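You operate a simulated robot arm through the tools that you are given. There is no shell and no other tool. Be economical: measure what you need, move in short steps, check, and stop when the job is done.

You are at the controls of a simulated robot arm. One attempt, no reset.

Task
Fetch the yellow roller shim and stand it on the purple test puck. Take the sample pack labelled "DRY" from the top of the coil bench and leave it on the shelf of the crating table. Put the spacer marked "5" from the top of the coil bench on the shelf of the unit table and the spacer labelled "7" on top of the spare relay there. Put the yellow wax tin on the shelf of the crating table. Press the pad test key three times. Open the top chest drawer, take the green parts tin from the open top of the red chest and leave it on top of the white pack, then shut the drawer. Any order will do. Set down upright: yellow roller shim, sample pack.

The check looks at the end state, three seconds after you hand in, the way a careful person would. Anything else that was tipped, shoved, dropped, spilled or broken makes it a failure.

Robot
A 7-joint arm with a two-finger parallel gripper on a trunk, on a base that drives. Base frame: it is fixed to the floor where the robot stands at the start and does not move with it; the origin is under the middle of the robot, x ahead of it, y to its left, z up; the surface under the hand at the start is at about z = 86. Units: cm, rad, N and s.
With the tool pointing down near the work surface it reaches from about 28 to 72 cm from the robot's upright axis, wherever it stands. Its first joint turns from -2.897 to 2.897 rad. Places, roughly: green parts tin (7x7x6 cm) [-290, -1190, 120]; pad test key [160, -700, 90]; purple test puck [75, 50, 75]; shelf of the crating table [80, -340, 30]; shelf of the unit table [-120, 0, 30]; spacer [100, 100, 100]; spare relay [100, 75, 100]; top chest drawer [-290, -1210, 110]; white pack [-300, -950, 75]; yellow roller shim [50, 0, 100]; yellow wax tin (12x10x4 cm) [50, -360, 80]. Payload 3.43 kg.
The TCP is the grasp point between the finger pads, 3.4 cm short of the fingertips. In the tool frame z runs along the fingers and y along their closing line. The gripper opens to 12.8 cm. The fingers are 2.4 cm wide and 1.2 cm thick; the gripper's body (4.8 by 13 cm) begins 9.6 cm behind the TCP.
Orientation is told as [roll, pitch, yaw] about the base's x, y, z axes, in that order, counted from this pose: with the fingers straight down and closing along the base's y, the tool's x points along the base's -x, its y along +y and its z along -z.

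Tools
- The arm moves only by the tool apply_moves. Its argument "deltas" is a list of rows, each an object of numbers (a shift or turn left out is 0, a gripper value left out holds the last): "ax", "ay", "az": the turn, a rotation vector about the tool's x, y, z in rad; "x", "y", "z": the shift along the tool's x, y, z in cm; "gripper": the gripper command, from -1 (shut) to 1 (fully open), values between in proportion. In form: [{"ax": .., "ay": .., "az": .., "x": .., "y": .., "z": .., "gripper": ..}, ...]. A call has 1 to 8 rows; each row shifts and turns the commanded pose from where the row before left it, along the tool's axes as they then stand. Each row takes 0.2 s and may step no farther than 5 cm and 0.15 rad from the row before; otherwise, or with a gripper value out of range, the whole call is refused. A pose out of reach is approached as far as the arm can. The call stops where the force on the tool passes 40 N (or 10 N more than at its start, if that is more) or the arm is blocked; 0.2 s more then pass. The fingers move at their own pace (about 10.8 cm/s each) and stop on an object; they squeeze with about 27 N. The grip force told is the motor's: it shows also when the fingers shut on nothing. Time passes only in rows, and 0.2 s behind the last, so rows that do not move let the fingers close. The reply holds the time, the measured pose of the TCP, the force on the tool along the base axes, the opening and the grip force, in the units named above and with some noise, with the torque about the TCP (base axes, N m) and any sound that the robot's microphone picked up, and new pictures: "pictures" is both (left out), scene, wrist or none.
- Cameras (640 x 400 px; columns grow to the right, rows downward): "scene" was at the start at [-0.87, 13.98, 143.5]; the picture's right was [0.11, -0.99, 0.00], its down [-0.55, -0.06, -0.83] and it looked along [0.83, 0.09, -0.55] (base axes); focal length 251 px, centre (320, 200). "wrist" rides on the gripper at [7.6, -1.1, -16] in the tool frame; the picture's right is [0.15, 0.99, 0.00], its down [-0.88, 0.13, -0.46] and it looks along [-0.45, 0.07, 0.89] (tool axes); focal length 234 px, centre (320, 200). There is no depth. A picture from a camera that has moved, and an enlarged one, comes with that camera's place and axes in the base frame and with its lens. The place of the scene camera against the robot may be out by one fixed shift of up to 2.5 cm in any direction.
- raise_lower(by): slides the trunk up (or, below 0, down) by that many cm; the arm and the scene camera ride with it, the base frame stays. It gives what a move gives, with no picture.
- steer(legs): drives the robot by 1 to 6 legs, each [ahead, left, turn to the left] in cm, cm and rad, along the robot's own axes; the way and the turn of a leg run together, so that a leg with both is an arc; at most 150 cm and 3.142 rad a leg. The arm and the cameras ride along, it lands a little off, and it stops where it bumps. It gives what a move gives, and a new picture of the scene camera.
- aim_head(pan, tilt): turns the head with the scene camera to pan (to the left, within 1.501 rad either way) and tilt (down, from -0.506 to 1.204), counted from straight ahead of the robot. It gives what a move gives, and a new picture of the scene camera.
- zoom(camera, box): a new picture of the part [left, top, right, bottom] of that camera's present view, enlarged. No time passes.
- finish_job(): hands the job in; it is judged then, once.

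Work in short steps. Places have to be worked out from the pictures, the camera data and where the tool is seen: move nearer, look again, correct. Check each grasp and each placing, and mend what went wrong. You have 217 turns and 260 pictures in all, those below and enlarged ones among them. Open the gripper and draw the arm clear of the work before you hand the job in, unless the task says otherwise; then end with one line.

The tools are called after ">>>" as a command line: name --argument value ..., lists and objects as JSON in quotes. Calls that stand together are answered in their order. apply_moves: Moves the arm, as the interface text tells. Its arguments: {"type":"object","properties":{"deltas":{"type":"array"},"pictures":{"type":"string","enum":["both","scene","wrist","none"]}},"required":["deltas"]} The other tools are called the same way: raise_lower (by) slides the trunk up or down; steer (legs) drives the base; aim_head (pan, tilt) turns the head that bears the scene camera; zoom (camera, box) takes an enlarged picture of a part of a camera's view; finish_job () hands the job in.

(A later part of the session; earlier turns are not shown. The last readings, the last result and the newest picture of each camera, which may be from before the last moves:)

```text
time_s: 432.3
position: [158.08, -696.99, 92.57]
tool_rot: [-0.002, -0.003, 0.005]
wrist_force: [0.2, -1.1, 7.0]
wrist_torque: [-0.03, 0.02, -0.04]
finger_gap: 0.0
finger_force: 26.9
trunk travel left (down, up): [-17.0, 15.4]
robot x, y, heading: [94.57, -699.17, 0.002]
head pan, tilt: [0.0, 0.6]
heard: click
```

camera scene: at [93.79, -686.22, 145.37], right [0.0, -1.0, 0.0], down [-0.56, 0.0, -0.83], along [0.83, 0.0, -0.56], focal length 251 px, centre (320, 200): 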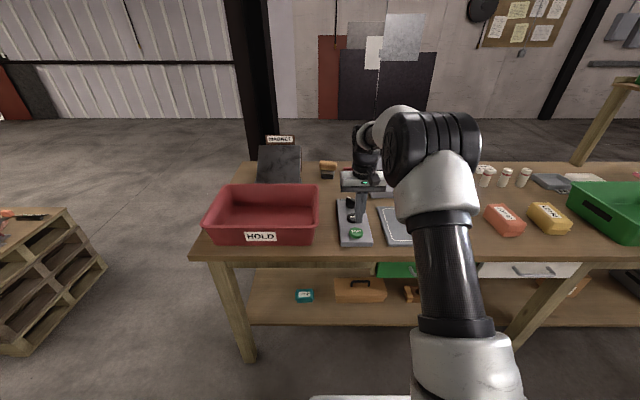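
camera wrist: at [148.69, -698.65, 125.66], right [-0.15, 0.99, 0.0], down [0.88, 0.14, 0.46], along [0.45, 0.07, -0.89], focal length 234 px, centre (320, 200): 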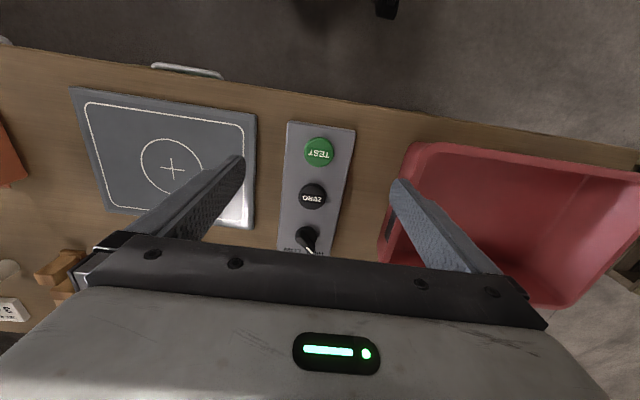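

Three clicks. Lift clear and check the display for a count.

>>> apply_moves --deltas '[{"z": -2}, {"z": -5}, {"z": -5}, {"z": -5}, {"z": -3}]' --pictures "none"

>>> zoom --camera "scene" --box '[320, 140, 480, 240]'

```text
time_s: 433.5
position: [158.26, -696.95, 112.5]
tool_rot: [-0.005, 0.0, 0.003]
wrist_force: [0.8, -0.8, 0.6]
wrist_torque: [-0.05, -0.02, 0.0]
finger_gap: 0.0
finger_force: 26.3
trunk travel left (down, up): [-17.0, 15.4]
robot x, y, heading: [94.55, -699.27, 0.002]
head pan, tilt: [0.0, 0.6]
```

```text
4.00 times, centred on (400, 190) of scene
camera zoom: at [93.78, -686.22, 145.37], right [0.0, -1.0, 0.0], down [-0.56, 0.0, -0.83], along [0.83, 0.0, -0.56], focal length 1003 px, centre (0, 240)
```

zoom: 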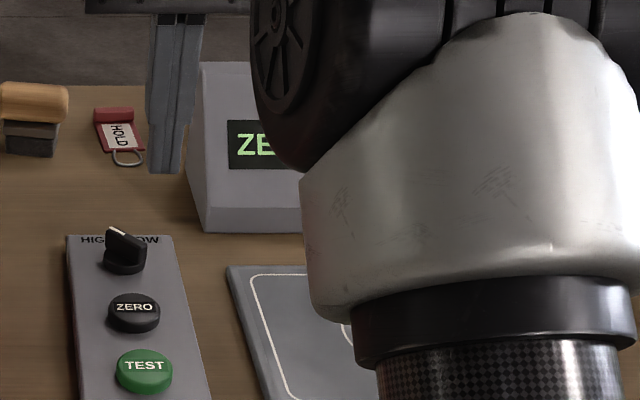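

Key done. Back away, turn to face -y, and survey the way to the red chest.

>>> steer --legs '[[-95, 0, 0], [0, 0, -1.571]]'

>>> aim_head --pan -0.5 --tilt 0.3

>>> aim_head --pan 0.3 --tilt 0.3

```text
time_s: 442.6
position: [-0.69, -763.49, 112.48]
tool_rot: [-0.003, 0.001, -1.578]
wrist_force: [0.9, -1.3, 0.0]
wrist_torque: [-0.01, -0.02, 0.0]
finger_gap: 0.0
finger_force: 27.1
trunk travel left (down, up): [-17.0, 15.4]
robot x, y, heading: [-2.16, -699.95, -1.582]
head pan, tilt: [0.0, 0.6]
camera scene: at [11.19, -700.89, 145.37], right [-1.0, 0.01, 0.0], down [0.01, 0.56, -0.83], along [-0.01, -0.83, -0.56], focal length 251 px, centre (320, 200)
```

scene: 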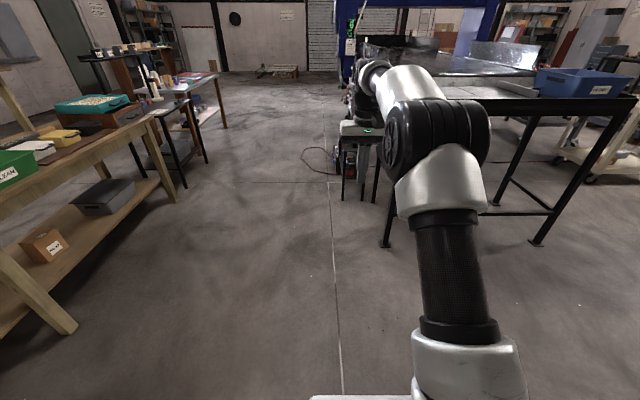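

```text
time_s: 443.5
position: [-0.73, -763.51, 112.61]
tool_rot: [-0.002, -0.001, -1.581]
wrist_force: [0.2, -0.1, 0.2]
wrist_torque: [-0.04, -0.02, -0.03]
finger_gap: 0.01
finger_force: 26.6
trunk travel left (down, up): [-17.0, 15.4]
robot x, y, heading: [-2.13, -699.72, -1.579]
head pan, tilt: [-0.499, 0.3]
camera scene: at [6.74, -700.21, 148.11], right [-0.87, 0.49, 0.0], down [0.14, 0.26, -0.96], along [-0.46, -0.83, -0.3], focal length 251 px, centre (320, 200)
```

scene: 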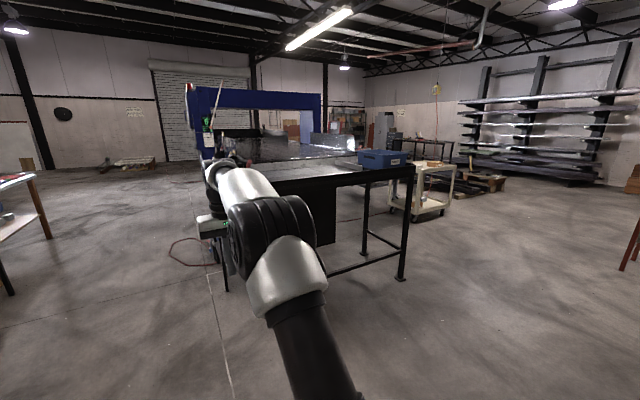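

```text
time_s: 444.6
position: [-0.62, -763.43, 112.56]
tool_rot: [-0.005, 0.0, -1.579]
wrist_force: [-0.3, 1.3, 0.1]
wrist_torque: [-0.02, 0.03, 0.02]
finger_gap: 0.0
finger_force: 27.2
trunk travel left (down, up): [-17.0, 15.4]
robot x, y, heading: [-2.25, -699.66, -1.583]
head pan, tilt: [0.3, 0.3]
camera scene: at [13.94, -701.0, 148.12], right [-0.96, -0.29, 0.0], down [-0.08, 0.28, -0.96], along [0.27, -0.92, -0.3], focal length 251 px, centre (320, 200)
```

scene: 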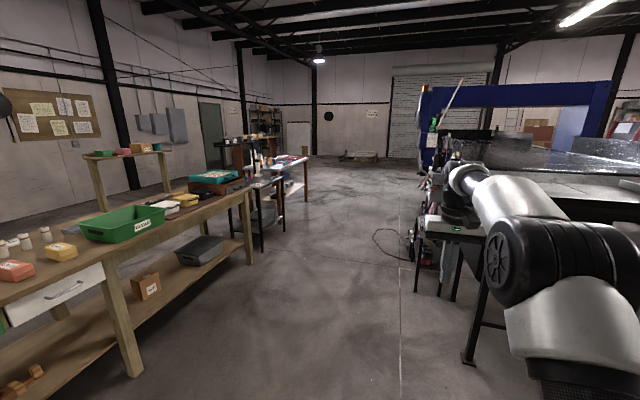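

A machine table (corner near (-166, -846)) and a rack (y ≥ -690, x ≤ -147) flank the way; the cart with the white pack is near (-320, -970). I'll go along y ≈ -764 facing -x.

>>> steer --legs '[[0, 0, -1.56], [85, 64, 0], [141, 0, 0]]'

>>> aim_head --pan 0.9 --tilt 0.4

```text
time_s: 461.7
position: [-291.52, -757.58, 112.45]
tool_rot: [-0.004, 0.0, 3.114]
wrist_force: [0.9, -0.3, -0.9]
wrist_torque: [-0.02, 0.01, -0.01]
finger_gap: 0.01
finger_force: 27.5
trunk travel left (down, up): [-17.0, 15.4]
robot x, y, heading: [-228.04, -757.27, 3.117]
head pan, tilt: [0.3, 0.3]
camera scene: at [-229.05, -775.08, 148.12], right [-0.27, 0.96, 0.0], down [0.28, 0.08, -0.96], along [-0.92, -0.26, -0.3], focal length 251 px, centre (320, 200)
```

scene: 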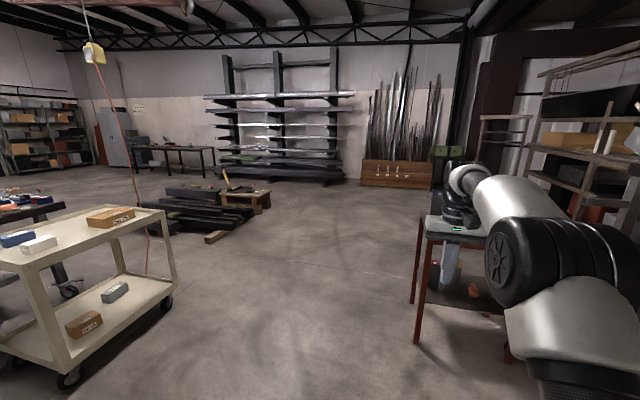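

```text
time_s: 462.7
position: [-291.58, -757.55, 112.53]
tool_rot: [-0.004, -0.001, 3.113]
wrist_force: [-0.7, 0.0, -0.3]
wrist_torque: [0.01, 0.02, 0.0]
finger_gap: 0.02
finger_force: 26.5
trunk travel left (down, up): [-17.0, 15.4]
robot x, y, heading: [-227.78, -757.13, 3.114]
head pan, tilt: [0.901, 0.4]
camera scene: at [-226.02, -779.67, 147.19], right [-0.76, 0.64, 0.0], down [0.25, 0.3, -0.92], along [-0.59, -0.7, -0.39], focal length 251 px, centre (320, 200)
```

scene: 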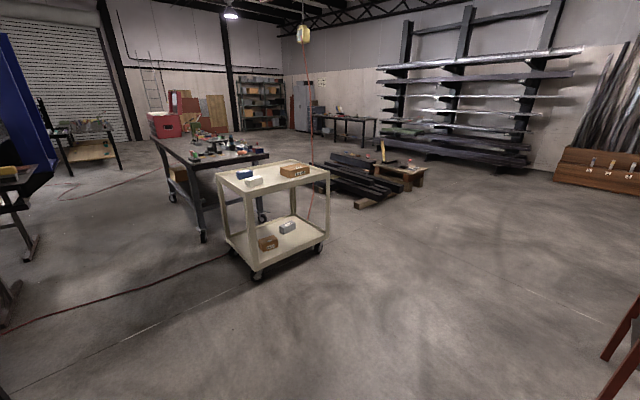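

The cart has a white pack on top; the red chest stands on the grey table behind. Zooming.

>>> zoom --camera "scene" --box '[120, 80, 340, 220]'

>>> zoom --camera "scene" --box '[130, 90, 270, 170]'

```text
2.86 times, centred on (230, 150) of scene
camera zoom: at [-226.02, -779.67, 147.19], right [-0.76, 0.64, 0.0], down [0.25, 0.3, -0.92], along [-0.59, -0.7, -0.39], focal length 717 px, centre (577, 343)
```

zoom: 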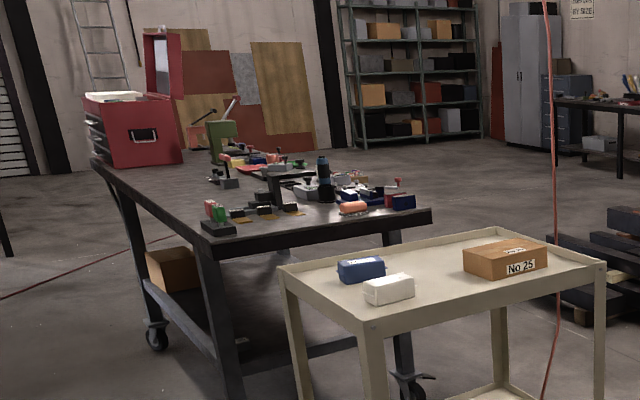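

```text
4.57 times, centred on (200, 130) of scene
camera zoom: at [-226.02, -779.67, 147.19], right [-0.76, 0.64, 0.0], down [0.25, 0.3, -0.92], along [-0.59, -0.7, -0.39], focal length 1147 px, centre (869, 520)
```

zoom: 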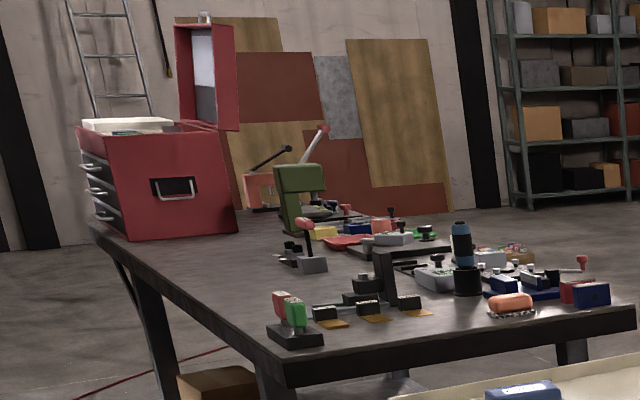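

The chest stands at the bench's +x edge, with drawers facing +x. I'll turn to -y, drive down the corridor at x ≈ -225 and look again.

>>> steer --legs '[[0, 0, 1.598], [110, 0, 0], [110, 0, 0], [95, 0, 0]]'

>>> aim_head --pan -0.6 --tilt 0.4

```text
time_s: 482.0
position: [-216.52, -1132.41, 112.49]
tool_rot: [-0.004, 0.001, -1.529]
wrist_force: [-0.6, 0.2, -0.6]
wrist_torque: [-0.02, -0.02, 0.0]
finger_gap: 0.0
finger_force: 26.5
trunk travel left (down, up): [-17.0, 15.4]
robot x, y, heading: [-221.37, -1068.9, -1.529]
head pan, tilt: [0.901, 0.4]
camera scene: at [-200.86, -1065.82, 147.19], right [-0.59, -0.81, 0.0], down [-0.31, 0.23, -0.92], along [0.75, -0.54, -0.39], focal length 251 px, centre (320, 200)
```

scene: 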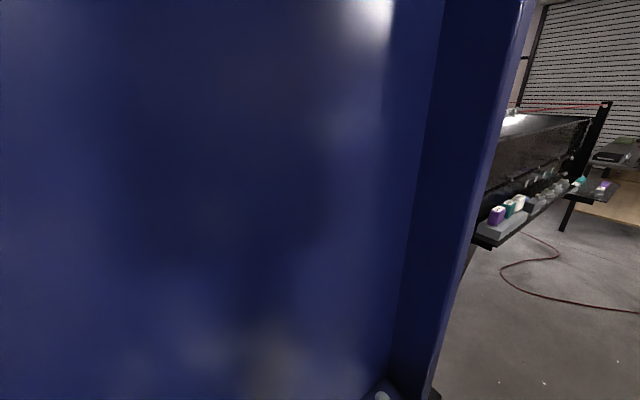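

```text
time_s: 483.6
position: [-216.4, -1132.45, 112.62]
tool_rot: [-0.004, 0.0, -1.527]
wrist_force: [0.7, -0.5, 0.0]
wrist_torque: [0.01, 0.0, 0.0]
finger_gap: 0.0
finger_force: 26.4
trunk travel left (down, up): [-17.0, 15.4]
robot x, y, heading: [-221.25, -1068.92, -1.53]
head pan, tilt: [-0.6, 0.4]
camera scene: at [-213.26, -1068.24, 147.19], right [-0.85, 0.53, 0.0], down [0.21, 0.33, -0.92], along [-0.49, -0.78, -0.39], focal length 251 px, centre (320, 200)
```

scene: 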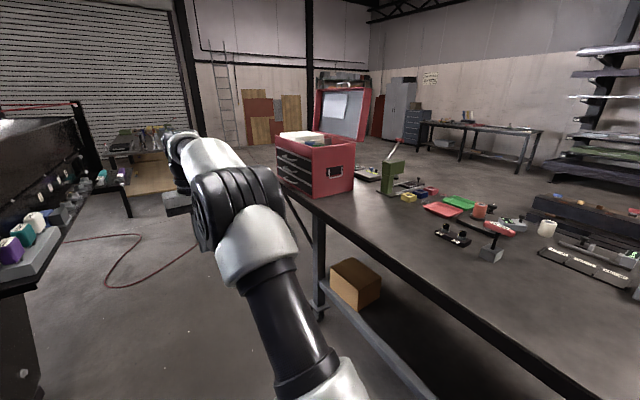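

Chest: x -308…-279, y -1223…-1183, drawers facing +x. Retract the arm, drive alongside, and turn to face it.

>>> apply_moves --deltas '[{"x": 4.5, "z": -1}, {"x": 4.5, "z": -2}, {"x": 4.5, "z": -2}, {"x": 4.5, "z": -2}]' --pictures "none"

>>> steer --legs '[[0, 0, -0.04], [133, 0, 0], [0, 0, -1.571]]'

>>> aim_head --pan 0.0 --tilt 0.5

```text
time_s: 484.6
position: [-217.27, -1114.15, 119.64]
tool_rot: [-0.003, -0.003, -1.529]
wrist_force: [0.2, 0.3, 0.3]
wrist_torque: [0.05, -0.01, 0.0]
finger_gap: 0.0
finger_force: 27.7
trunk travel left (down, up): [-17.0, 15.4]
robot x, y, heading: [-221.27, -1068.65, -1.53]
head pan, tilt: [-0.6, 0.4]
```

```text
time_s: 495.5
position: [-267.31, -1204.27, 119.66]
tool_rot: [-0.002, -0.001, -3.127]
wrist_force: [0.6, 0.0, 0.2]
wrist_torque: [0.03, 0.02, -0.02]
finger_gap: 0.0
finger_force: 27.0
trunk travel left (down, up): [-17.0, 15.4]
robot x, y, heading: [-221.45, -1201.4, -3.131]
head pan, tilt: [-0.6, 0.4]
camera scene: at [-220.98, -1211.25, 147.19], right [0.55, 0.83, 0.0], down [0.32, -0.22, -0.92], along [-0.77, 0.51, -0.39], focal length 251 px, centre (320, 200)
```

scene: 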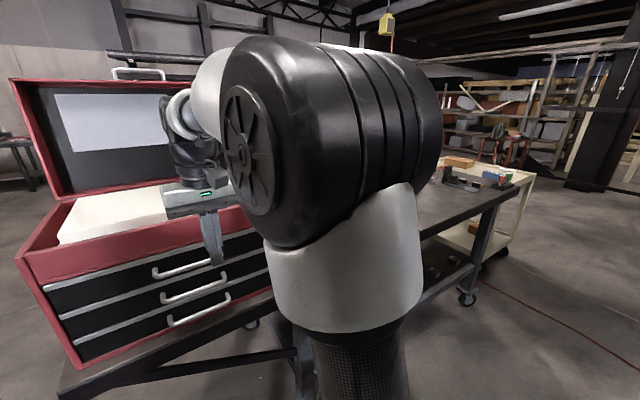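

```text
time_s: 496.5
position: [-267.23, -1204.37, 119.65]
tool_rot: [-0.005, 0.001, -3.125]
wrist_force: [0.2, 0.5, -1.0]
wrist_torque: [-0.02, -0.01, 0.02]
finger_gap: 0.0
finger_force: 26.8
trunk travel left (down, up): [-17.0, 15.4]
robot x, y, heading: [-221.5, -1201.5, -3.128]
head pan, tilt: [0.0, 0.499]
camera scene: at [-222.36, -1216.49, 146.28], right [-0.01, 1.0, 0.0], down [0.48, 0.01, -0.88], along [-0.88, -0.01, -0.48], focal length 251 px, centre (320, 200)
```

scene: 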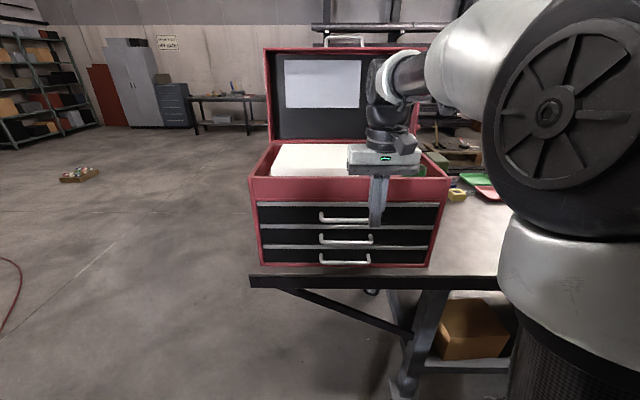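

Top drawer handle is near y ≈ -1211, z ≈ 112. I'll zoom in on the handle and the tray contents.

>>> zoom --camera "scene" --box '[240, 130, 460, 270]'

>>> zoom --camera "wrist" --box '[0, 0, 640, 400]'

```text
2.86 times, centred on (350, 200) of scene
camera zoom: at [-222.36, -1216.49, 146.28], right [-0.01, 1.0, 0.0], down [0.48, 0.01, -0.88], along [-0.88, -0.01, -0.48], focal length 717 px, centre (234, 200)
```

zoom: 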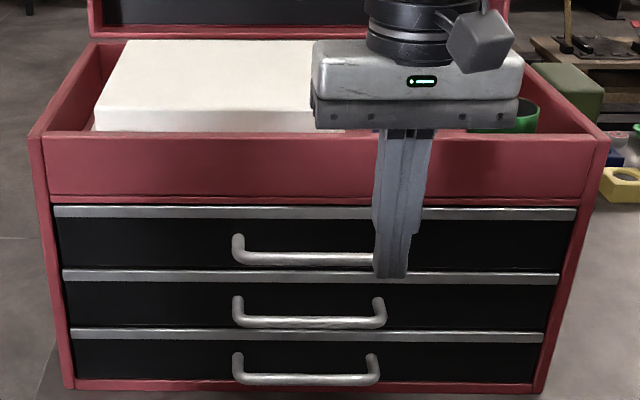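

```text
1.00 times, centred on (320, 200) of wrist (not enlarged: the box is as wide or as high as the picture)
camera zoom: at [-259.65, -1203.11, 135.61], right [0.16, -0.99, 0.0], down [-0.88, -0.15, 0.46], along [-0.45, -0.07, -0.89], focal length 234 px, centre (320, 200)
```

zoom: 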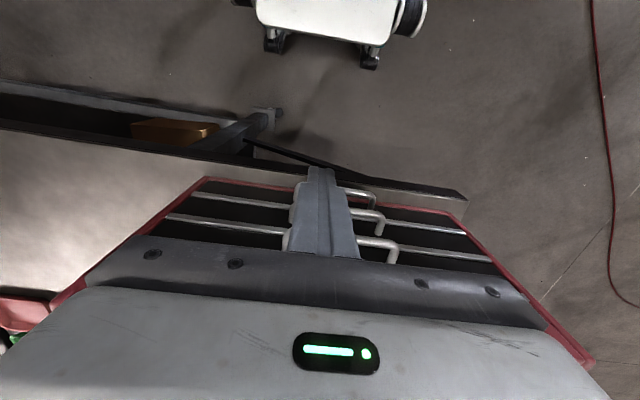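

The green tin is in the tray's right part. To open the drawer I'll yaw the gripper 90° (closing along x) so one finger can go behind the bar, with a slight lean to clear the rim.

>>> apply_moves --deltas '[{"az": -0.15, "x": 2, "gripper": -0.5}, {"az": -0.15}, {"az": -0.15}, {"az": -0.15}, {"az": -0.15}, {"az": -0.15}, {"az": -0.15}, {"az": -0.15}]' --pictures "none"

>>> apply_moves --deltas '[{"az": -0.15}, {"az": -0.15}, {"az": -0.06}, {"ax": 0.12}, {"ax": 0.12}, {"ax": 0.11}]' --pictures "both"

```text
time_s: 498.3
position: [-265.09, -1204.21, 119.61]
tool_rot: [-0.002, 0.002, -1.923]
wrist_force: [0.6, 1.2, -0.5]
wrist_torque: [-0.02, -0.02, -0.03]
finger_gap: 3.19
finger_force: 0.1
trunk travel left (down, up): [-17.0, 15.4]
robot x, y, heading: [-221.93, -1201.86, -3.125]
head pan, tilt: [0.0, 0.499]
```

```text
time_s: 499.7
position: [-265.12, -1204.33, 119.51]
tool_rot: [-0.352, 0.005, -1.566]
wrist_force: [0.6, 0.7, 1.2]
wrist_torque: [0.02, -0.03, 0.04]
finger_gap: 3.18
finger_force: 0.1
trunk travel left (down, up): [-17.0, 15.4]
robot x, y, heading: [-221.78, -1201.49, -3.123]
head pan, tilt: [0.0, 0.499]
camera scene: at [-222.36, -1216.5, 146.28], right [-0.01, 1.0, 0.0], down [0.48, 0.01, -0.88], along [-0.88, -0.01, -0.48], focal length 251 px, centre (320, 200)
camera wrist: at [-260.75, -1196.7, 135.03], right [0.93, 0.15, -0.34], down [0.28, -0.88, 0.38], along [-0.24, -0.45, -0.86], focal length 234 px, centre (320, 200)
```

scene: 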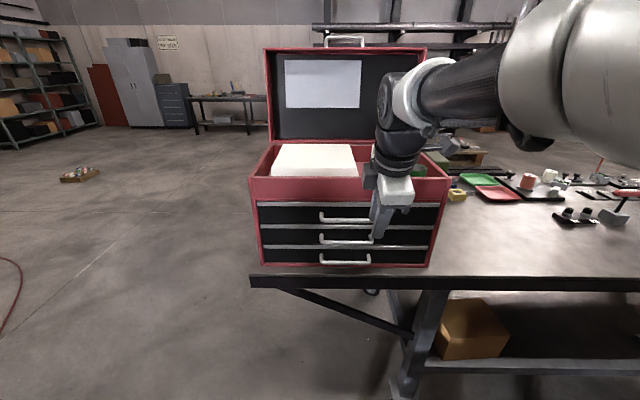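
wrist: 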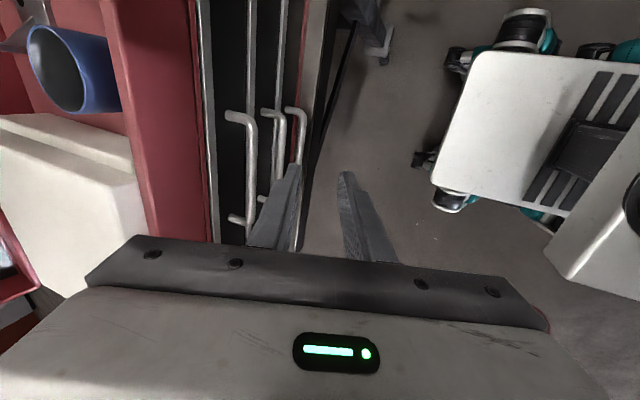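

Clear view: the top bar runs y -1202…-1215 at x ≈ -277, z ≈ 111, about 3 cm off the face. Moving to a pre-grasp point above it.

>>> apply_moves --deltas '[{"x": -2.2, "y": -4.0, "z": 1}, {"x": -2.2, "y": -4.3, "z": 1.05}, {"z": 3}]' --pictures "wrist"

>>> zoom --camera "wrist" --box '[200, 60, 440, 260]'

```text
time_s: 500.5
position: [-274.88, -1208.78, 117.86]
tool_rot: [-0.35, 0.004, -1.564]
wrist_force: [0.2, -0.1, 0.1]
wrist_torque: [0.01, 0.02, 0.02]
finger_gap: 3.19
finger_force: 0.1
trunk travel left (down, up): [-17.0, 15.4]
robot x, y, heading: [-221.84, -1201.47, -3.132]
head pan, tilt: [0.0, 0.499]
camera wrist: at [-270.46, -1201.31, 133.23], right [0.93, 0.15, -0.34], down [0.28, -0.88, 0.38], along [-0.24, -0.45, -0.86], focal length 234 px, centre (320, 200)
```

wrist: 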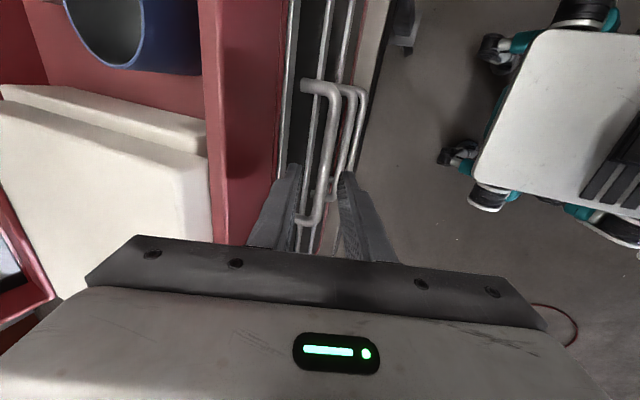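

```text
2.00 times, centred on (320, 160) of wrist
camera zoom: at [-270.46, -1201.31, 133.23], right [0.93, 0.15, -0.34], down [0.28, -0.88, 0.38], along [-0.24, -0.45, -0.86], focal length 468 px, centre (320, 280)
```

zoom: 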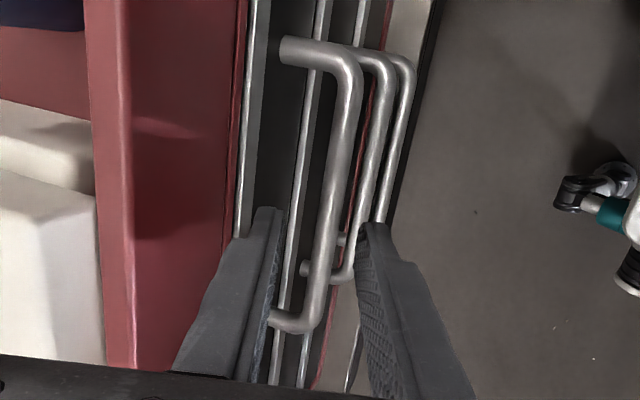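

The bar lies between the fingers. Advance along the tool axis 5 cm and close on the bar.

>>> apply_moves --deltas '[{"z": 2.5, "y": 0.15}, {"z": 1.5, "y": 0.1}, {"z": 1.0}, {}]' --pictures "wrist"

```text
time_s: 501.5
position: [-276.26, -1208.74, 112.93]
tool_rot: [-0.351, 0.002, -1.566]
wrist_force: [0.0, -0.7, 0.1]
wrist_torque: [0.01, 0.01, -0.02]
finger_gap: 3.18
finger_force: 0.0
trunk travel left (down, up): [-17.0, 15.4]
robot x, y, heading: [-222.13, -1201.53, -3.128]
head pan, tilt: [0.0, 0.499]
camera wrist: at [-271.83, -1201.12, 128.42], right [0.93, 0.15, -0.34], down [0.28, -0.88, 0.38], along [-0.24, -0.45, -0.86], focal length 234 px, centre (320, 200)
```

wrist: 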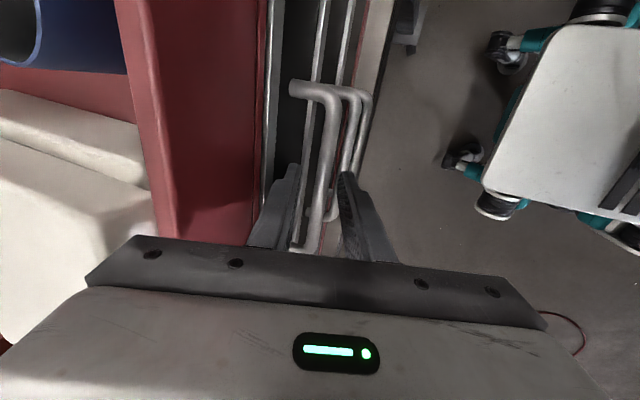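

Fingers straddle the bar. Closing and pulling outward.

>>> apply_moves --deltas '[{"gripper": -1}, {}, {"y": 1.9, "z": -0.68}, {"y": 1.9, "z": -0.68}, {"y": 1.9, "z": -0.68}]' --pictures "wrist"

```text
time_s: 502.7
position: [-270.18, -1208.58, 112.93]
tool_rot: [-0.35, 0.005, -1.566]
wrist_force: [-0.2, 1.3, 4.3]
wrist_torque: [-0.31, -0.05, 0.39]
finger_gap: 1.17
finger_force: 44.7
trunk travel left (down, up): [-17.0, 15.4]
robot x, y, heading: [-221.93, -1201.5, -3.129]
head pan, tilt: [0.0, 0.499]
camera wrist: at [-265.69, -1201.13, 128.41], right [0.93, 0.15, -0.34], down [0.28, -0.88, 0.38], along [-0.24, -0.45, -0.86], focal length 234 px, centre (320, 200)
```

wrist: 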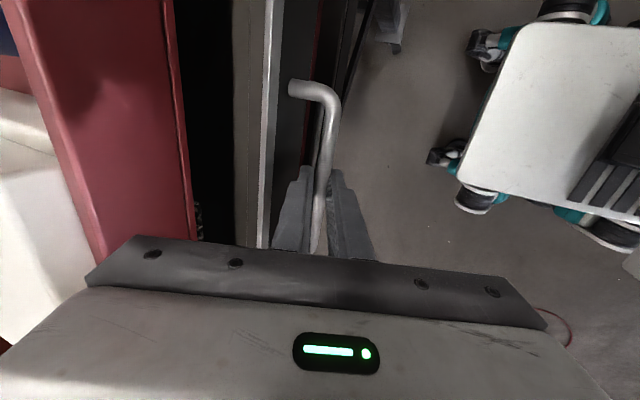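

The drawer moves. Pull another 8 cm with the arm and 5 with the base.

>>> apply_moves --deltas '[{"y": 1.9, "z": -0.68}, {"y": 1.9, "z": -0.68}, {"y": 1.9, "z": -0.68}, {"y": 1.9, "z": -0.68}]' --pictures "none"

>>> steer --legs '[[-5, 0, 0]]'

```text
time_s: 503.7
position: [-262.08, -1208.59, 112.88]
tool_rot: [-0.353, 0.004, -1.567]
wrist_force: [0.5, 7.0, 11.3]
wrist_torque: [0.8, 0.0, 0.01]
finger_gap: 1.17
finger_force: 44.6
trunk travel left (down, up): [-17.0, 15.4]
robot x, y, heading: [-222.12, -1201.64, -3.125]
head pan, tilt: [0.0, 0.499]
```

```text
time_s: 504.6
position: [-256.92, -1208.68, 112.98]
tool_rot: [-0.353, 0.003, -1.565]
wrist_force: [1.2, 6.1, 12.0]
wrist_torque: [0.67, 0.08, -0.01]
finger_gap: 1.19
finger_force: 45.0
trunk travel left (down, up): [-17.0, 15.4]
robot x, y, heading: [-216.46, -1201.23, -3.129]
head pan, tilt: [0.0, 0.499]
camera scene: at [-217.25, -1216.35, 146.29], right [-0.01, 1.0, 0.0], down [0.48, 0.01, -0.88], along [-0.88, -0.01, -0.48], focal length 251 px, centre (320, 200)
```

scene: 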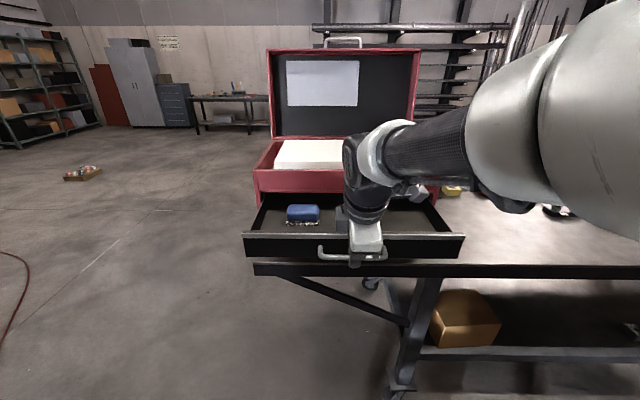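

Drawer is open about 19 cm. Release the bar, rise clear, and raise the trunk to look into the tray.

>>> apply_moves --deltas '[{"gripper": -0.5}, {}, {"z": -3}, {"z": -4}, {"z": -4}, {"ax": -0.12}, {"ax": -0.12}, {"ax": -0.11}]' --pictures "none"

>>> raise_lower --by 14

>>> apply_moves --deltas '[{"y": -4, "gripper": 0.6}, {"y": -4}, {"y": -4, "x": 2}, {"y": -4, "x": 2}, {"y": -4, "x": 2}, {"y": -4, "x": 2}]' --pictures "wrist"

```text
time_s: 506.4
position: [-253.23, -1208.72, 123.23]
tool_rot: [0.002, 0.002, -1.564]
wrist_force: [0.0, 1.4, 0.6]
wrist_torque: [0.04, 0.0, -0.01]
finger_gap: 3.21
finger_force: 0.1
trunk travel left (down, up): [-17.0, 15.4]
robot x, y, heading: [-216.75, -1201.21, -3.125]
head pan, tilt: [0.0, 0.499]
```

```text
time_s: 508.1
position: [-253.22, -1208.72, 137.3]
tool_rot: [0.0, 0.003, -1.565]
wrist_force: [-0.3, 0.2, 0.2]
wrist_torque: [0.01, -0.01, 0.0]
finger_gap: 3.22
finger_force: 0.1
trunk travel left (down, up): [-31.0, 1.4]
robot x, y, heading: [-216.97, -1201.83, -3.127]
head pan, tilt: [0.0, 0.499]
```

```text
time_s: 509.5
position: [-277.33, -1200.82, 137.13]
tool_rot: [0.003, 0.002, -1.566]
wrist_force: [0.0, -0.3, 0.5]
wrist_torque: [-0.01, 0.01, 0.02]
finger_gap: 10.22
finger_force: 0.1
trunk travel left (down, up): [-31.0, 1.4]
robot x, y, heading: [-216.6, -1200.86, -3.127]
head pan, tilt: [0.0, 0.499]
camera wrist: at [-278.44, -1193.31, 153.18], right [0.99, 0.15, 0.0], down [0.13, -0.88, 0.45], along [0.07, -0.45, -0.89], focal length 234 px, centre (320, 200)
```

wrist: 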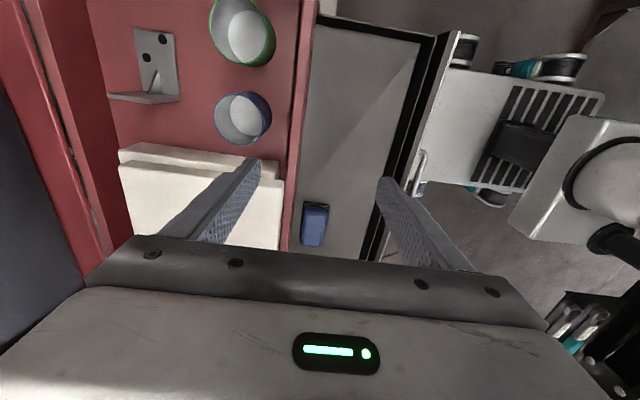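

Green cup-shaped tin is at about (-288, -1190), with a blue one beside it. I'll drive 8 cm closer, turn the gripper diagonally (more finger room) and centre over it.

>>> steer --legs '[[8, 0, 0]]'

>>> apply_moves --deltas '[{"x": 3.7, "y": -0.9}, {"x": 3.7, "y": -0.9}, {"x": 3.7, "y": -0.9}, {"az": 0.15}, {"az": 0.15}, {"az": 0.15}, {"az": 0.15}, {"az": 0.15}]' --pictures "wrist"

```text
time_s: 510.6
position: [-285.31, -1201.03, 137.13]
tool_rot: [0.001, 0.004, -1.565]
wrist_force: [-0.8, 0.4, 0.3]
wrist_torque: [-0.01, -0.07, 0.0]
finger_gap: 10.22
finger_force: 0.1
trunk travel left (down, up): [-31.0, 1.4]
robot x, y, heading: [-225.02, -1201.62, -3.126]
head pan, tilt: [0.0, 0.499]
camera scene: at [-225.5, -1216.55, 160.27], right [-0.02, 1.0, 0.0], down [0.48, 0.01, -0.88], along [-0.88, -0.01, -0.48], focal length 251 px, centre (320, 200)
```

scene: 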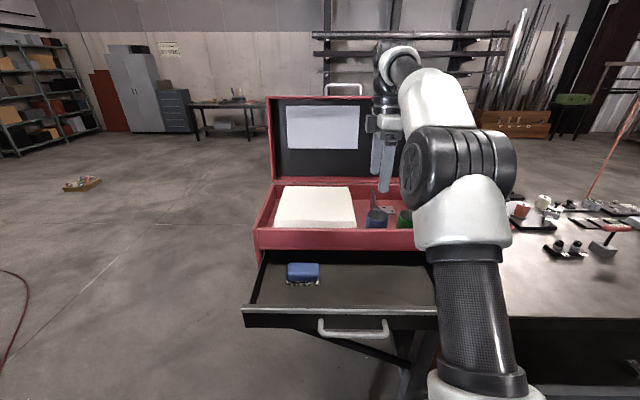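

```text
time_s: 512.4
position: [-286.2, -1190.59, 136.07]
tool_rot: [-0.002, 0.003, -2.316]
wrist_force: [-0.8, -0.4, 0.7]
wrist_torque: [0.02, -0.01, 0.0]
finger_gap: 10.24
finger_force: 0.0
out of reach, approached as far as the arm can: row 3
trunk travel left (down, up): [-31.0, 1.4]
robot x, y, heading: [-224.96, -1201.69, -3.125]
head pan, tilt: [0.0, 0.499]
camera wrist: at [-281.84, -1184.34, 152.18], right [0.83, -0.56, 0.0], down [-0.5, -0.74, 0.45], along [-0.26, -0.37, -0.89], focal length 234 px, centre (320, 200)
```

wrist: 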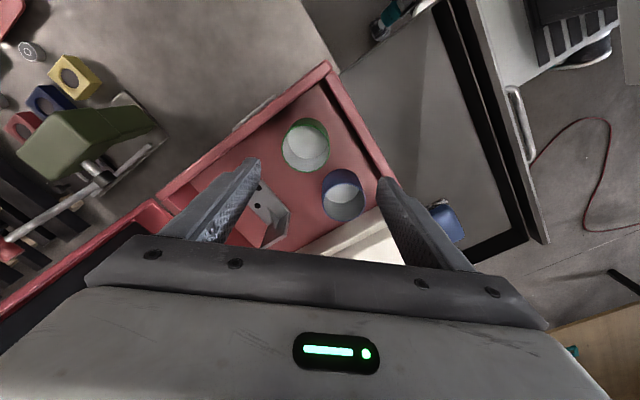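

Green tin centre ≈ (-288.1, -1189.6), rim z ≈ 119.5. Centre and descend partway.

>>> apply_moves --deltas '[{"az": 0.04, "z": 3.5}, {"z": 4, "x": -0.45, "y": -2.0}, {"z": 4}, {}]' --pictures "wrist"

```text
time_s: 513.4
position: [-288.0, -1189.51, 124.62]
tool_rot: [-0.002, 0.002, -2.354]
wrist_force: [0.4, 0.2, -0.3]
wrist_torque: [0.04, 0.02, 0.0]
finger_gap: 10.23
finger_force: 0.2
trunk travel left (down, up): [-31.0, 1.4]
robot x, y, heading: [-224.66, -1201.85, -3.129]
head pan, tilt: [0.0, 0.499]
camera wrist: at [-283.3, -1183.44, 140.62], right [0.8, -0.6, 0.0], down [-0.53, -0.72, 0.45], along [-0.27, -0.36, -0.89], focal length 234 px, centre (320, 200)
```

wrist: 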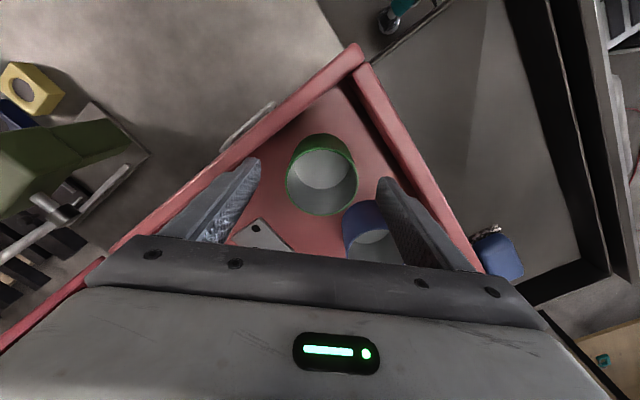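

Small correction, narrow to 8.6 cm, and descend to z ≈ 117.8.

>>> apply_moves --deltas '[{"x": -0.75, "y": 0.3, "gripper": 0.34}, {"z": 2.5}, {"z": 2.5}, {"z": 1.8}, {}]' --pictures "wrist"

```text
time_s: 514.4
position: [-288.35, -1190.21, 119.58]
tool_rot: [-0.017, -0.011, -2.355]
wrist_force: [7.7, 1.0, 16.5]
wrist_torque: [-0.46, -1.02, 0.32]
finger_gap: 8.89
finger_force: 3.0
trunk travel left (down, up): [-31.0, 1.4]
robot x, y, heading: [-224.87, -1201.23, -3.128]
head pan, tilt: [0.0, 0.499]
stopped in row 4: the force on the tool passed its limit at 52 N (the readings are from after the stop); the commanded pose is now the measured one
camera wrist: at [-283.47, -1184.19, 135.49], right [0.8, -0.6, -0.02], down [-0.52, -0.72, 0.46], along [-0.29, -0.36, -0.89], focal length 234 px, centre (320, 200)
```

wrist: 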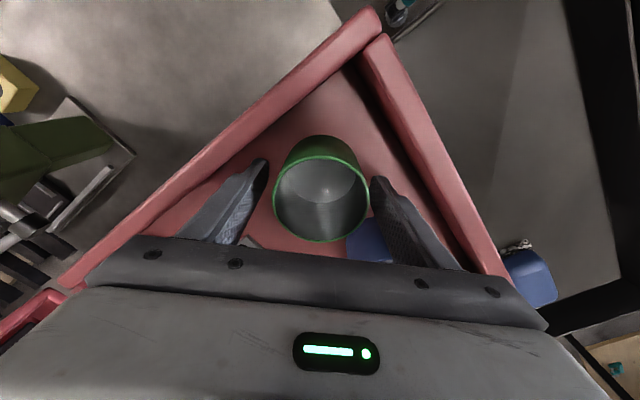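

Contact at tip z ≈ 116. Look closer to see what it touches.

>>> zoom --camera "wrist" --box '[220, 110, 460, 280]'

>>> zoom --camera "scene" --box '[320, 130, 480, 250]'

```text
2.35 times, centred on (340, 195) of wrist
camera zoom: at [-283.47, -1184.19, 135.49], right [0.8, -0.6, -0.02], down [-0.52, -0.72, 0.46], along [-0.29, -0.36, -0.89], focal length 551 px, centre (273, 212)
```

zoom: 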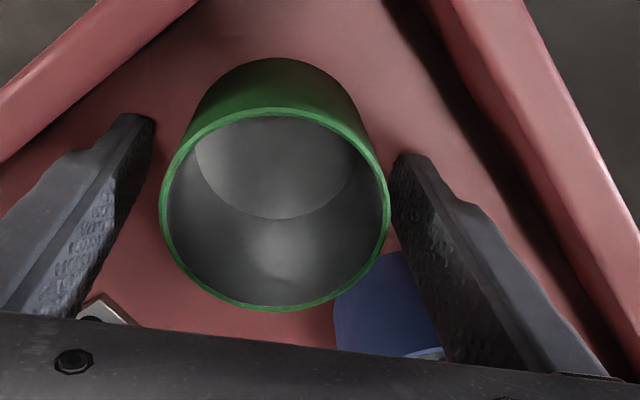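

```text
3.33 times, centred on (400, 190) of scene
camera zoom: at [-225.22, -1216.53, 160.3], right [-0.01, 1.0, 0.0], down [0.48, 0.01, -0.88], along [-0.88, -0.01, -0.48], focal length 836 px, centre (53, 233)
```

zoom: 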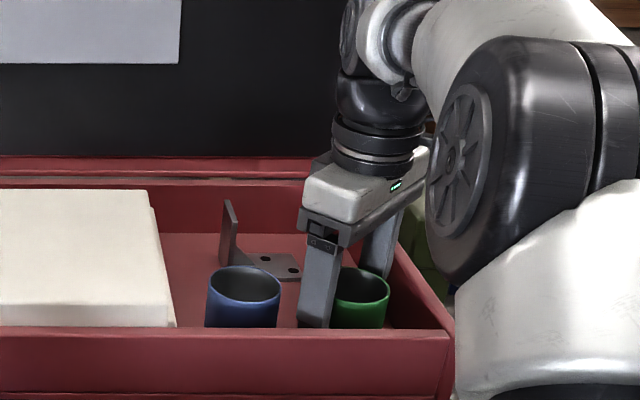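

The tips reached the tray floor (z ≈ 116). Rise 0.4 cm, close on the tin and lift.

>>> apply_moves --deltas '[{"z": -0.4}, {"gripper": -1}, {}, {}, {"z": -2}]' --pictures "wrist"

```text
time_s: 515.6
position: [-288.53, -1190.22, 121.61]
tool_rot: [-0.014, -0.009, -2.357]
wrist_force: [-1.0, 0.2, -1.5]
wrist_torque: [-0.01, -0.01, 0.0]
finger_gap: 6.3
finger_force: 26.9
trunk travel left (down, up): [-31.0, 1.4]
robot x, y, heading: [-224.94, -1201.63, -3.124]
head pan, tilt: [0.0, 0.499]
camera wrist: at [-283.76, -1184.17, 137.66], right [0.8, -0.6, -0.02], down [-0.52, -0.72, 0.46], along [-0.29, -0.36, -0.89], focal length 234 px, centre (320, 200)
```

wrist: 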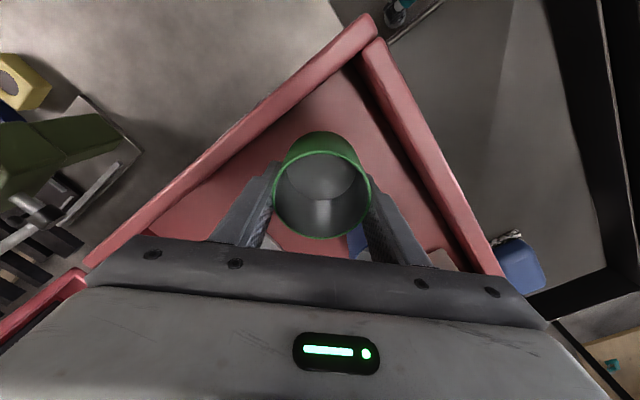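

Tin held (6.3 cm). Lift out, retract over the aisle, and strafe toward the cart.

>>> apply_moves --deltas '[{"z": -4}, {"z": -4}, {"z": -4}, {"x": 2.8, "y": 2.8}, {"x": 2.8, "y": 2.8}, {"x": 2.8, "y": 2.8}, {"x": 2.8, "y": 2.8}]' --pictures "none"

>>> steer --legs '[[0, -125, 0], [0, -125, 0]]'

```text
time_s: 517.2
position: [-272.51, -1190.31, 133.48]
tool_rot: [-0.017, -0.008, -2.357]
wrist_force: [-1.0, -0.3, -0.9]
wrist_torque: [0.02, -0.01, -0.02]
finger_gap: 6.28
finger_force: 27.2
trunk travel left (down, up): [-31.0, 1.4]
robot x, y, heading: [-224.81, -1201.65, -3.127]
head pan, tilt: [0.0, 0.499]
```

```text
time_s: 541.4
position: [-274.86, -938.23, 133.35]
tool_rot: [-0.015, -0.008, -2.367]
wrist_force: [0.9, 0.4, -1.3]
wrist_torque: [-0.01, 0.02, 0.02]
finger_gap: 6.24
finger_force: 27.1
trunk travel left (down, up): [-31.0, 1.4]
robot x, y, heading: [-227.09, -950.14, -3.14]
head pan, tilt: [0.0, 0.499]
camera scene: at [-228.03, -965.19, 160.28], right [0.0, 1.0, 0.0], down [0.48, 0.0, -0.88], along [-0.88, 0.0, -0.48], focal length 251 px, centre (320, 200)
```

scene: 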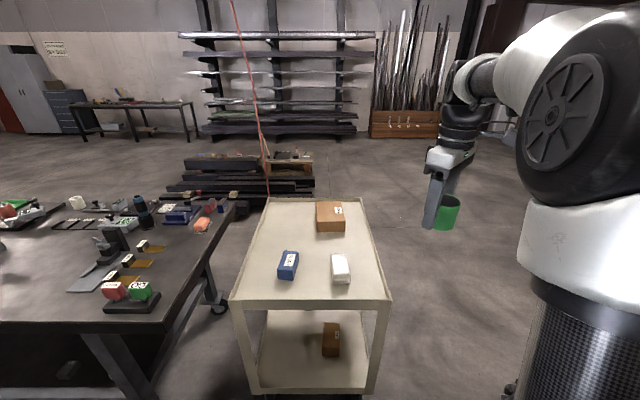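

White pack is near (-314, -955), cart front at x ≈ -301. Drive 22 cm closer (staying off the wheeled cart), lower the trunk, and look from above.

>>> steer --legs '[[22, 3, 0]]'

>>> raise_lower --by -16

>>> apply_moves --deltas '[{"x": -3.4, "y": 0.4}, {"x": -3.4, "y": 0.4}, {"x": -3.4, "y": 0.4}]' --pictures "wrist"

```text
time_s: 543.0
position: [-296.47, -941.19, 133.35]
tool_rot: [-0.013, -0.01, -2.367]
wrist_force: [0.0, -0.1, -0.8]
wrist_torque: [0.01, -0.02, -0.02]
finger_gap: 6.3
finger_force: 26.7
trunk travel left (down, up): [-31.0, 1.4]
robot x, y, heading: [-248.84, -953.01, -3.143]
head pan, tilt: [0.0, 0.499]
camera scene: at [-249.49, -968.16, 160.27], right [0.0, 1.0, 0.0], down [0.48, 0.0, -0.88], along [-0.88, 0.0, -0.48], focal length 251 px, centre (320, 200)
```

scene: 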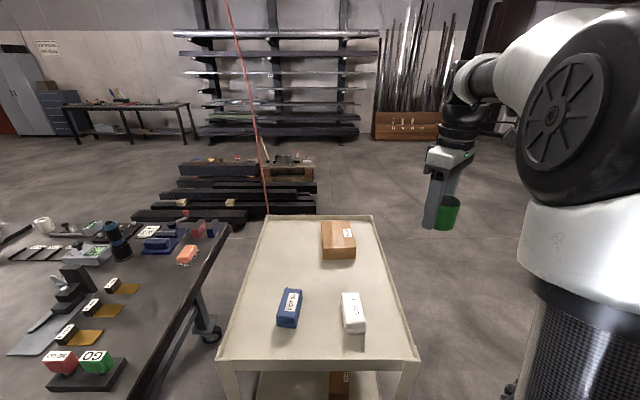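

```text
time_s: 544.9
position: [-296.31, -941.3, 117.41]
tool_rot: [-0.013, -0.008, -2.368]
wrist_force: [-0.2, 0.6, 0.2]
wrist_torque: [0.01, 0.03, 0.01]
finger_gap: 6.26
finger_force: 26.9
trunk travel left (down, up): [-15.0, 17.4]
robot x, y, heading: [-248.76, -953.26, -3.141]
head pan, tilt: [0.0, 0.499]
```

```text
time_s: 545.7
position: [-302.66, -949.45, 117.38]
tool_rot: [-0.013, -0.01, -2.37]
wrist_force: [-0.5, 0.2, -0.5]
wrist_torque: [-0.01, 0.03, 0.0]
finger_gap: 6.26
finger_force: 26.6
trunk travel left (down, up): [-15.0, 17.4]
robot x, y, heading: [-248.7, -953.41, -3.138]
head pan, tilt: [0.0, 0.499]
camera wrist: at [-297.84, -943.53, 133.39], right [0.8, -0.61, -0.02], down [-0.53, -0.71, 0.46], along [-0.29, -0.36, -0.89], focal length 234 px, centre (320, 200)
```

wrist: 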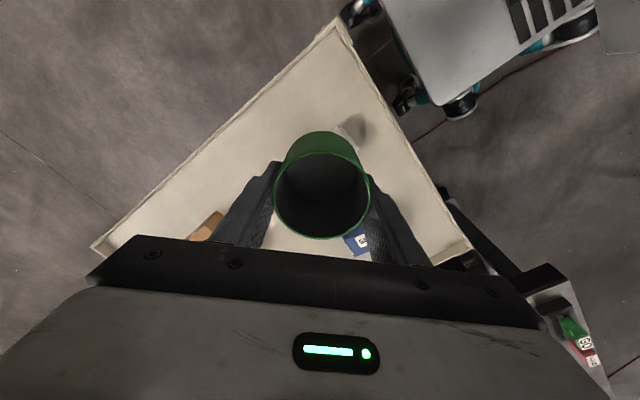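

The tin hides the pack from the wrist camera. Move the hand past it (beyond, -x-y) to see the pack unobstructed.

>>> apply_moves --deltas '[{"x": -4.2}, {"x": -4.2}, {"x": -4.2}, {"x": -4.2}]' --pictures "wrist"

```text
time_s: 546.7
position: [-313.19, -960.11, 117.54]
tool_rot: [-0.015, -0.008, -2.371]
wrist_force: [1.0, 0.6, -0.6]
wrist_torque: [-0.04, 0.04, 0.0]
finger_gap: 6.28
finger_force: 27.0
out of reach, approached as far as the arm can: row 4
trunk travel left (down, up): [-15.0, 17.4]
robot x, y, heading: [-248.72, -952.77, -3.14]
head pan, tilt: [0.0, 0.499]
camera wrist: at [-308.3, -954.02, 133.43], right [0.79, -0.61, -0.02], down [-0.53, -0.71, 0.46], along [-0.29, -0.36, -0.89], focal length 234 px, centre (320, 200)
```

wrist: 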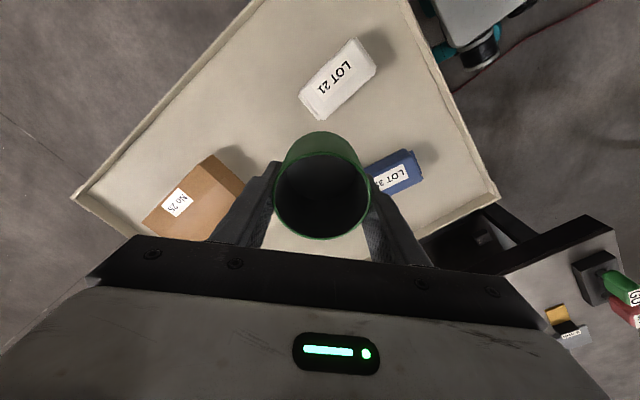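

Wrist and scene estimates of the pack differ by a few cm; I'll zoom the scene view, which also shows the hand, to reconcile.

>>> zoom --camera "scene" --box '[220, 200, 500, 400]'

```text
2.00 times, centred on (360, 300) of scene
camera zoom: at [-249.28, -968.1, 144.3], right [0.0, 1.0, 0.0], down [0.48, 0.0, -0.88], along [-0.88, 0.0, -0.48], focal length 502 px, centre (240, 0)
```

zoom: 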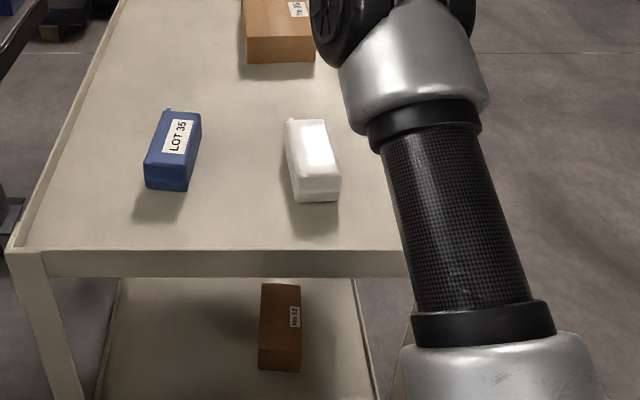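

All rays agree if the pack's top is at about z 88: pack ≈ (-305.5, -956). Descend alongside it to refine the estimate.

>>> apply_moves --deltas '[{"z": 4}, {"z": 4}, {"z": 4}, {"z": 2}]' --pictures "wrist"

```text
time_s: 547.7
position: [-313.5, -959.89, 103.17]
tool_rot: [-0.013, -0.008, -2.368]
wrist_force: [0.2, 0.6, -0.3]
wrist_torque: [-0.03, -0.01, -0.01]
finger_gap: 6.27
finger_force: 27.2
trunk travel left (down, up): [-15.0, 17.4]
robot x, y, heading: [-248.55, -952.99, -3.135]
head pan, tilt: [0.0, 0.499]
camera wrist: at [-308.69, -953.86, 119.2], right [0.8, -0.61, -0.02], down [-0.53, -0.71, 0.46], along [-0.29, -0.36, -0.89], focal length 234 px, centre (320, 200)
```

wrist: 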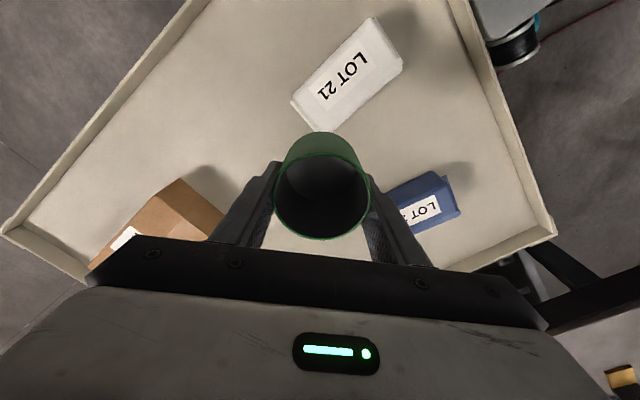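

Zoom once on the pack for an accurate top-face centre.

>>> zoom --camera "wrist" --box '[260, 0, 440, 140]'

```text
2.86 times, centred on (350, 70) of wrist
camera zoom: at [-308.69, -953.86, 119.2], right [0.8, -0.61, -0.02], down [-0.53, -0.71, 0.46], along [-0.29, -0.36, -0.89], focal length 669 px, centre (234, 571)
```

zoom: 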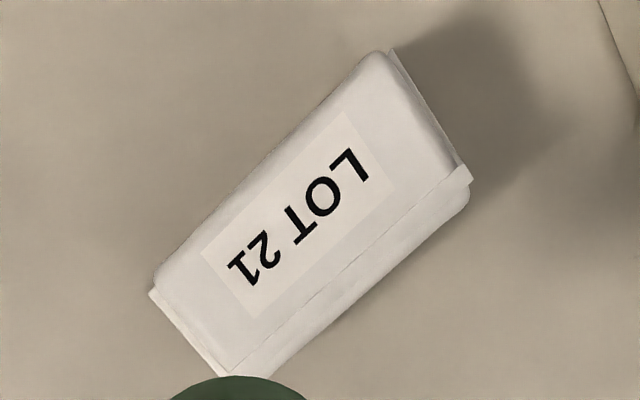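

Pack top centre ≈ (-305.9, -955.5), long axis along x. Move above it and descend gently.

>>> apply_moves --deltas '[{"x": 2.85, "y": 0.7}, {"x": 2.85, "y": 0.7}, {"x": 2.85, "y": 0.7}, {"z": 2.5}, {"z": 2.5}, {"z": 1}, {"z": 0.8}]' --pictures "scene"

>>> zoom --camera "scene" --box '[280, 220, 440, 350]'

```text
time_s: 549.3
position: [-305.84, -955.57, 96.23]
tool_rot: [-0.014, -0.01, -2.368]
wrist_force: [-0.2, -0.2, -0.7]
wrist_torque: [0.02, 0.02, -0.01]
finger_gap: 6.24
finger_force: 26.6
trunk travel left (down, up): [-15.0, 17.4]
robot x, y, heading: [-248.94, -952.96, -3.141]
head pan, tilt: [0.0, 0.499]
camera scene: at [-249.43, -968.16, 144.28], right [0.0, 1.0, 0.0], down [0.48, 0.0, -0.88], along [-0.88, 0.0, -0.48], focal length 251 px, centre (320, 200)
```

scene: 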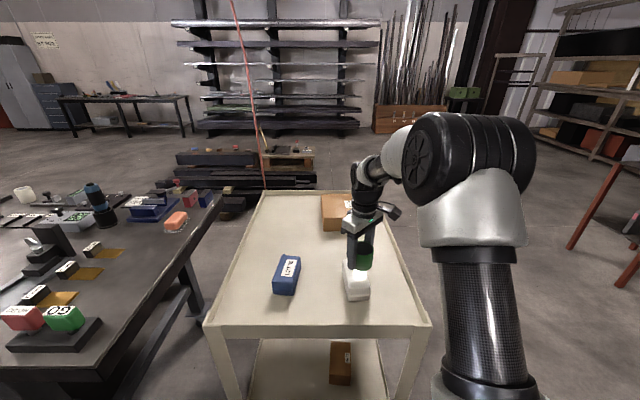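

```text
3.08 times, centred on (360, 285) of scene
camera zoom: at [-249.43, -968.16, 144.28], right [0.0, 1.0, 0.0], down [0.48, 0.0, -0.88], along [-0.88, 0.0, -0.48], focal length 772 px, centre (197, -62)
```

zoom: 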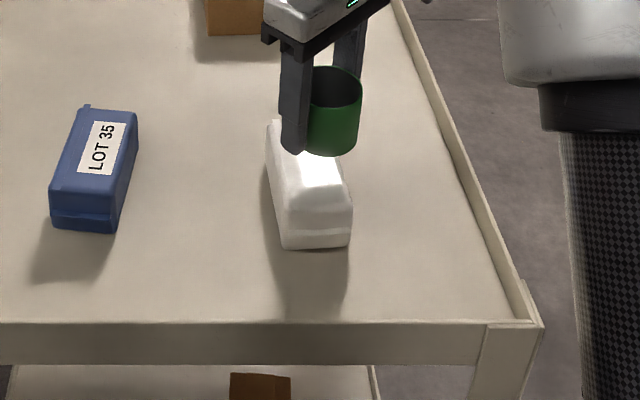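

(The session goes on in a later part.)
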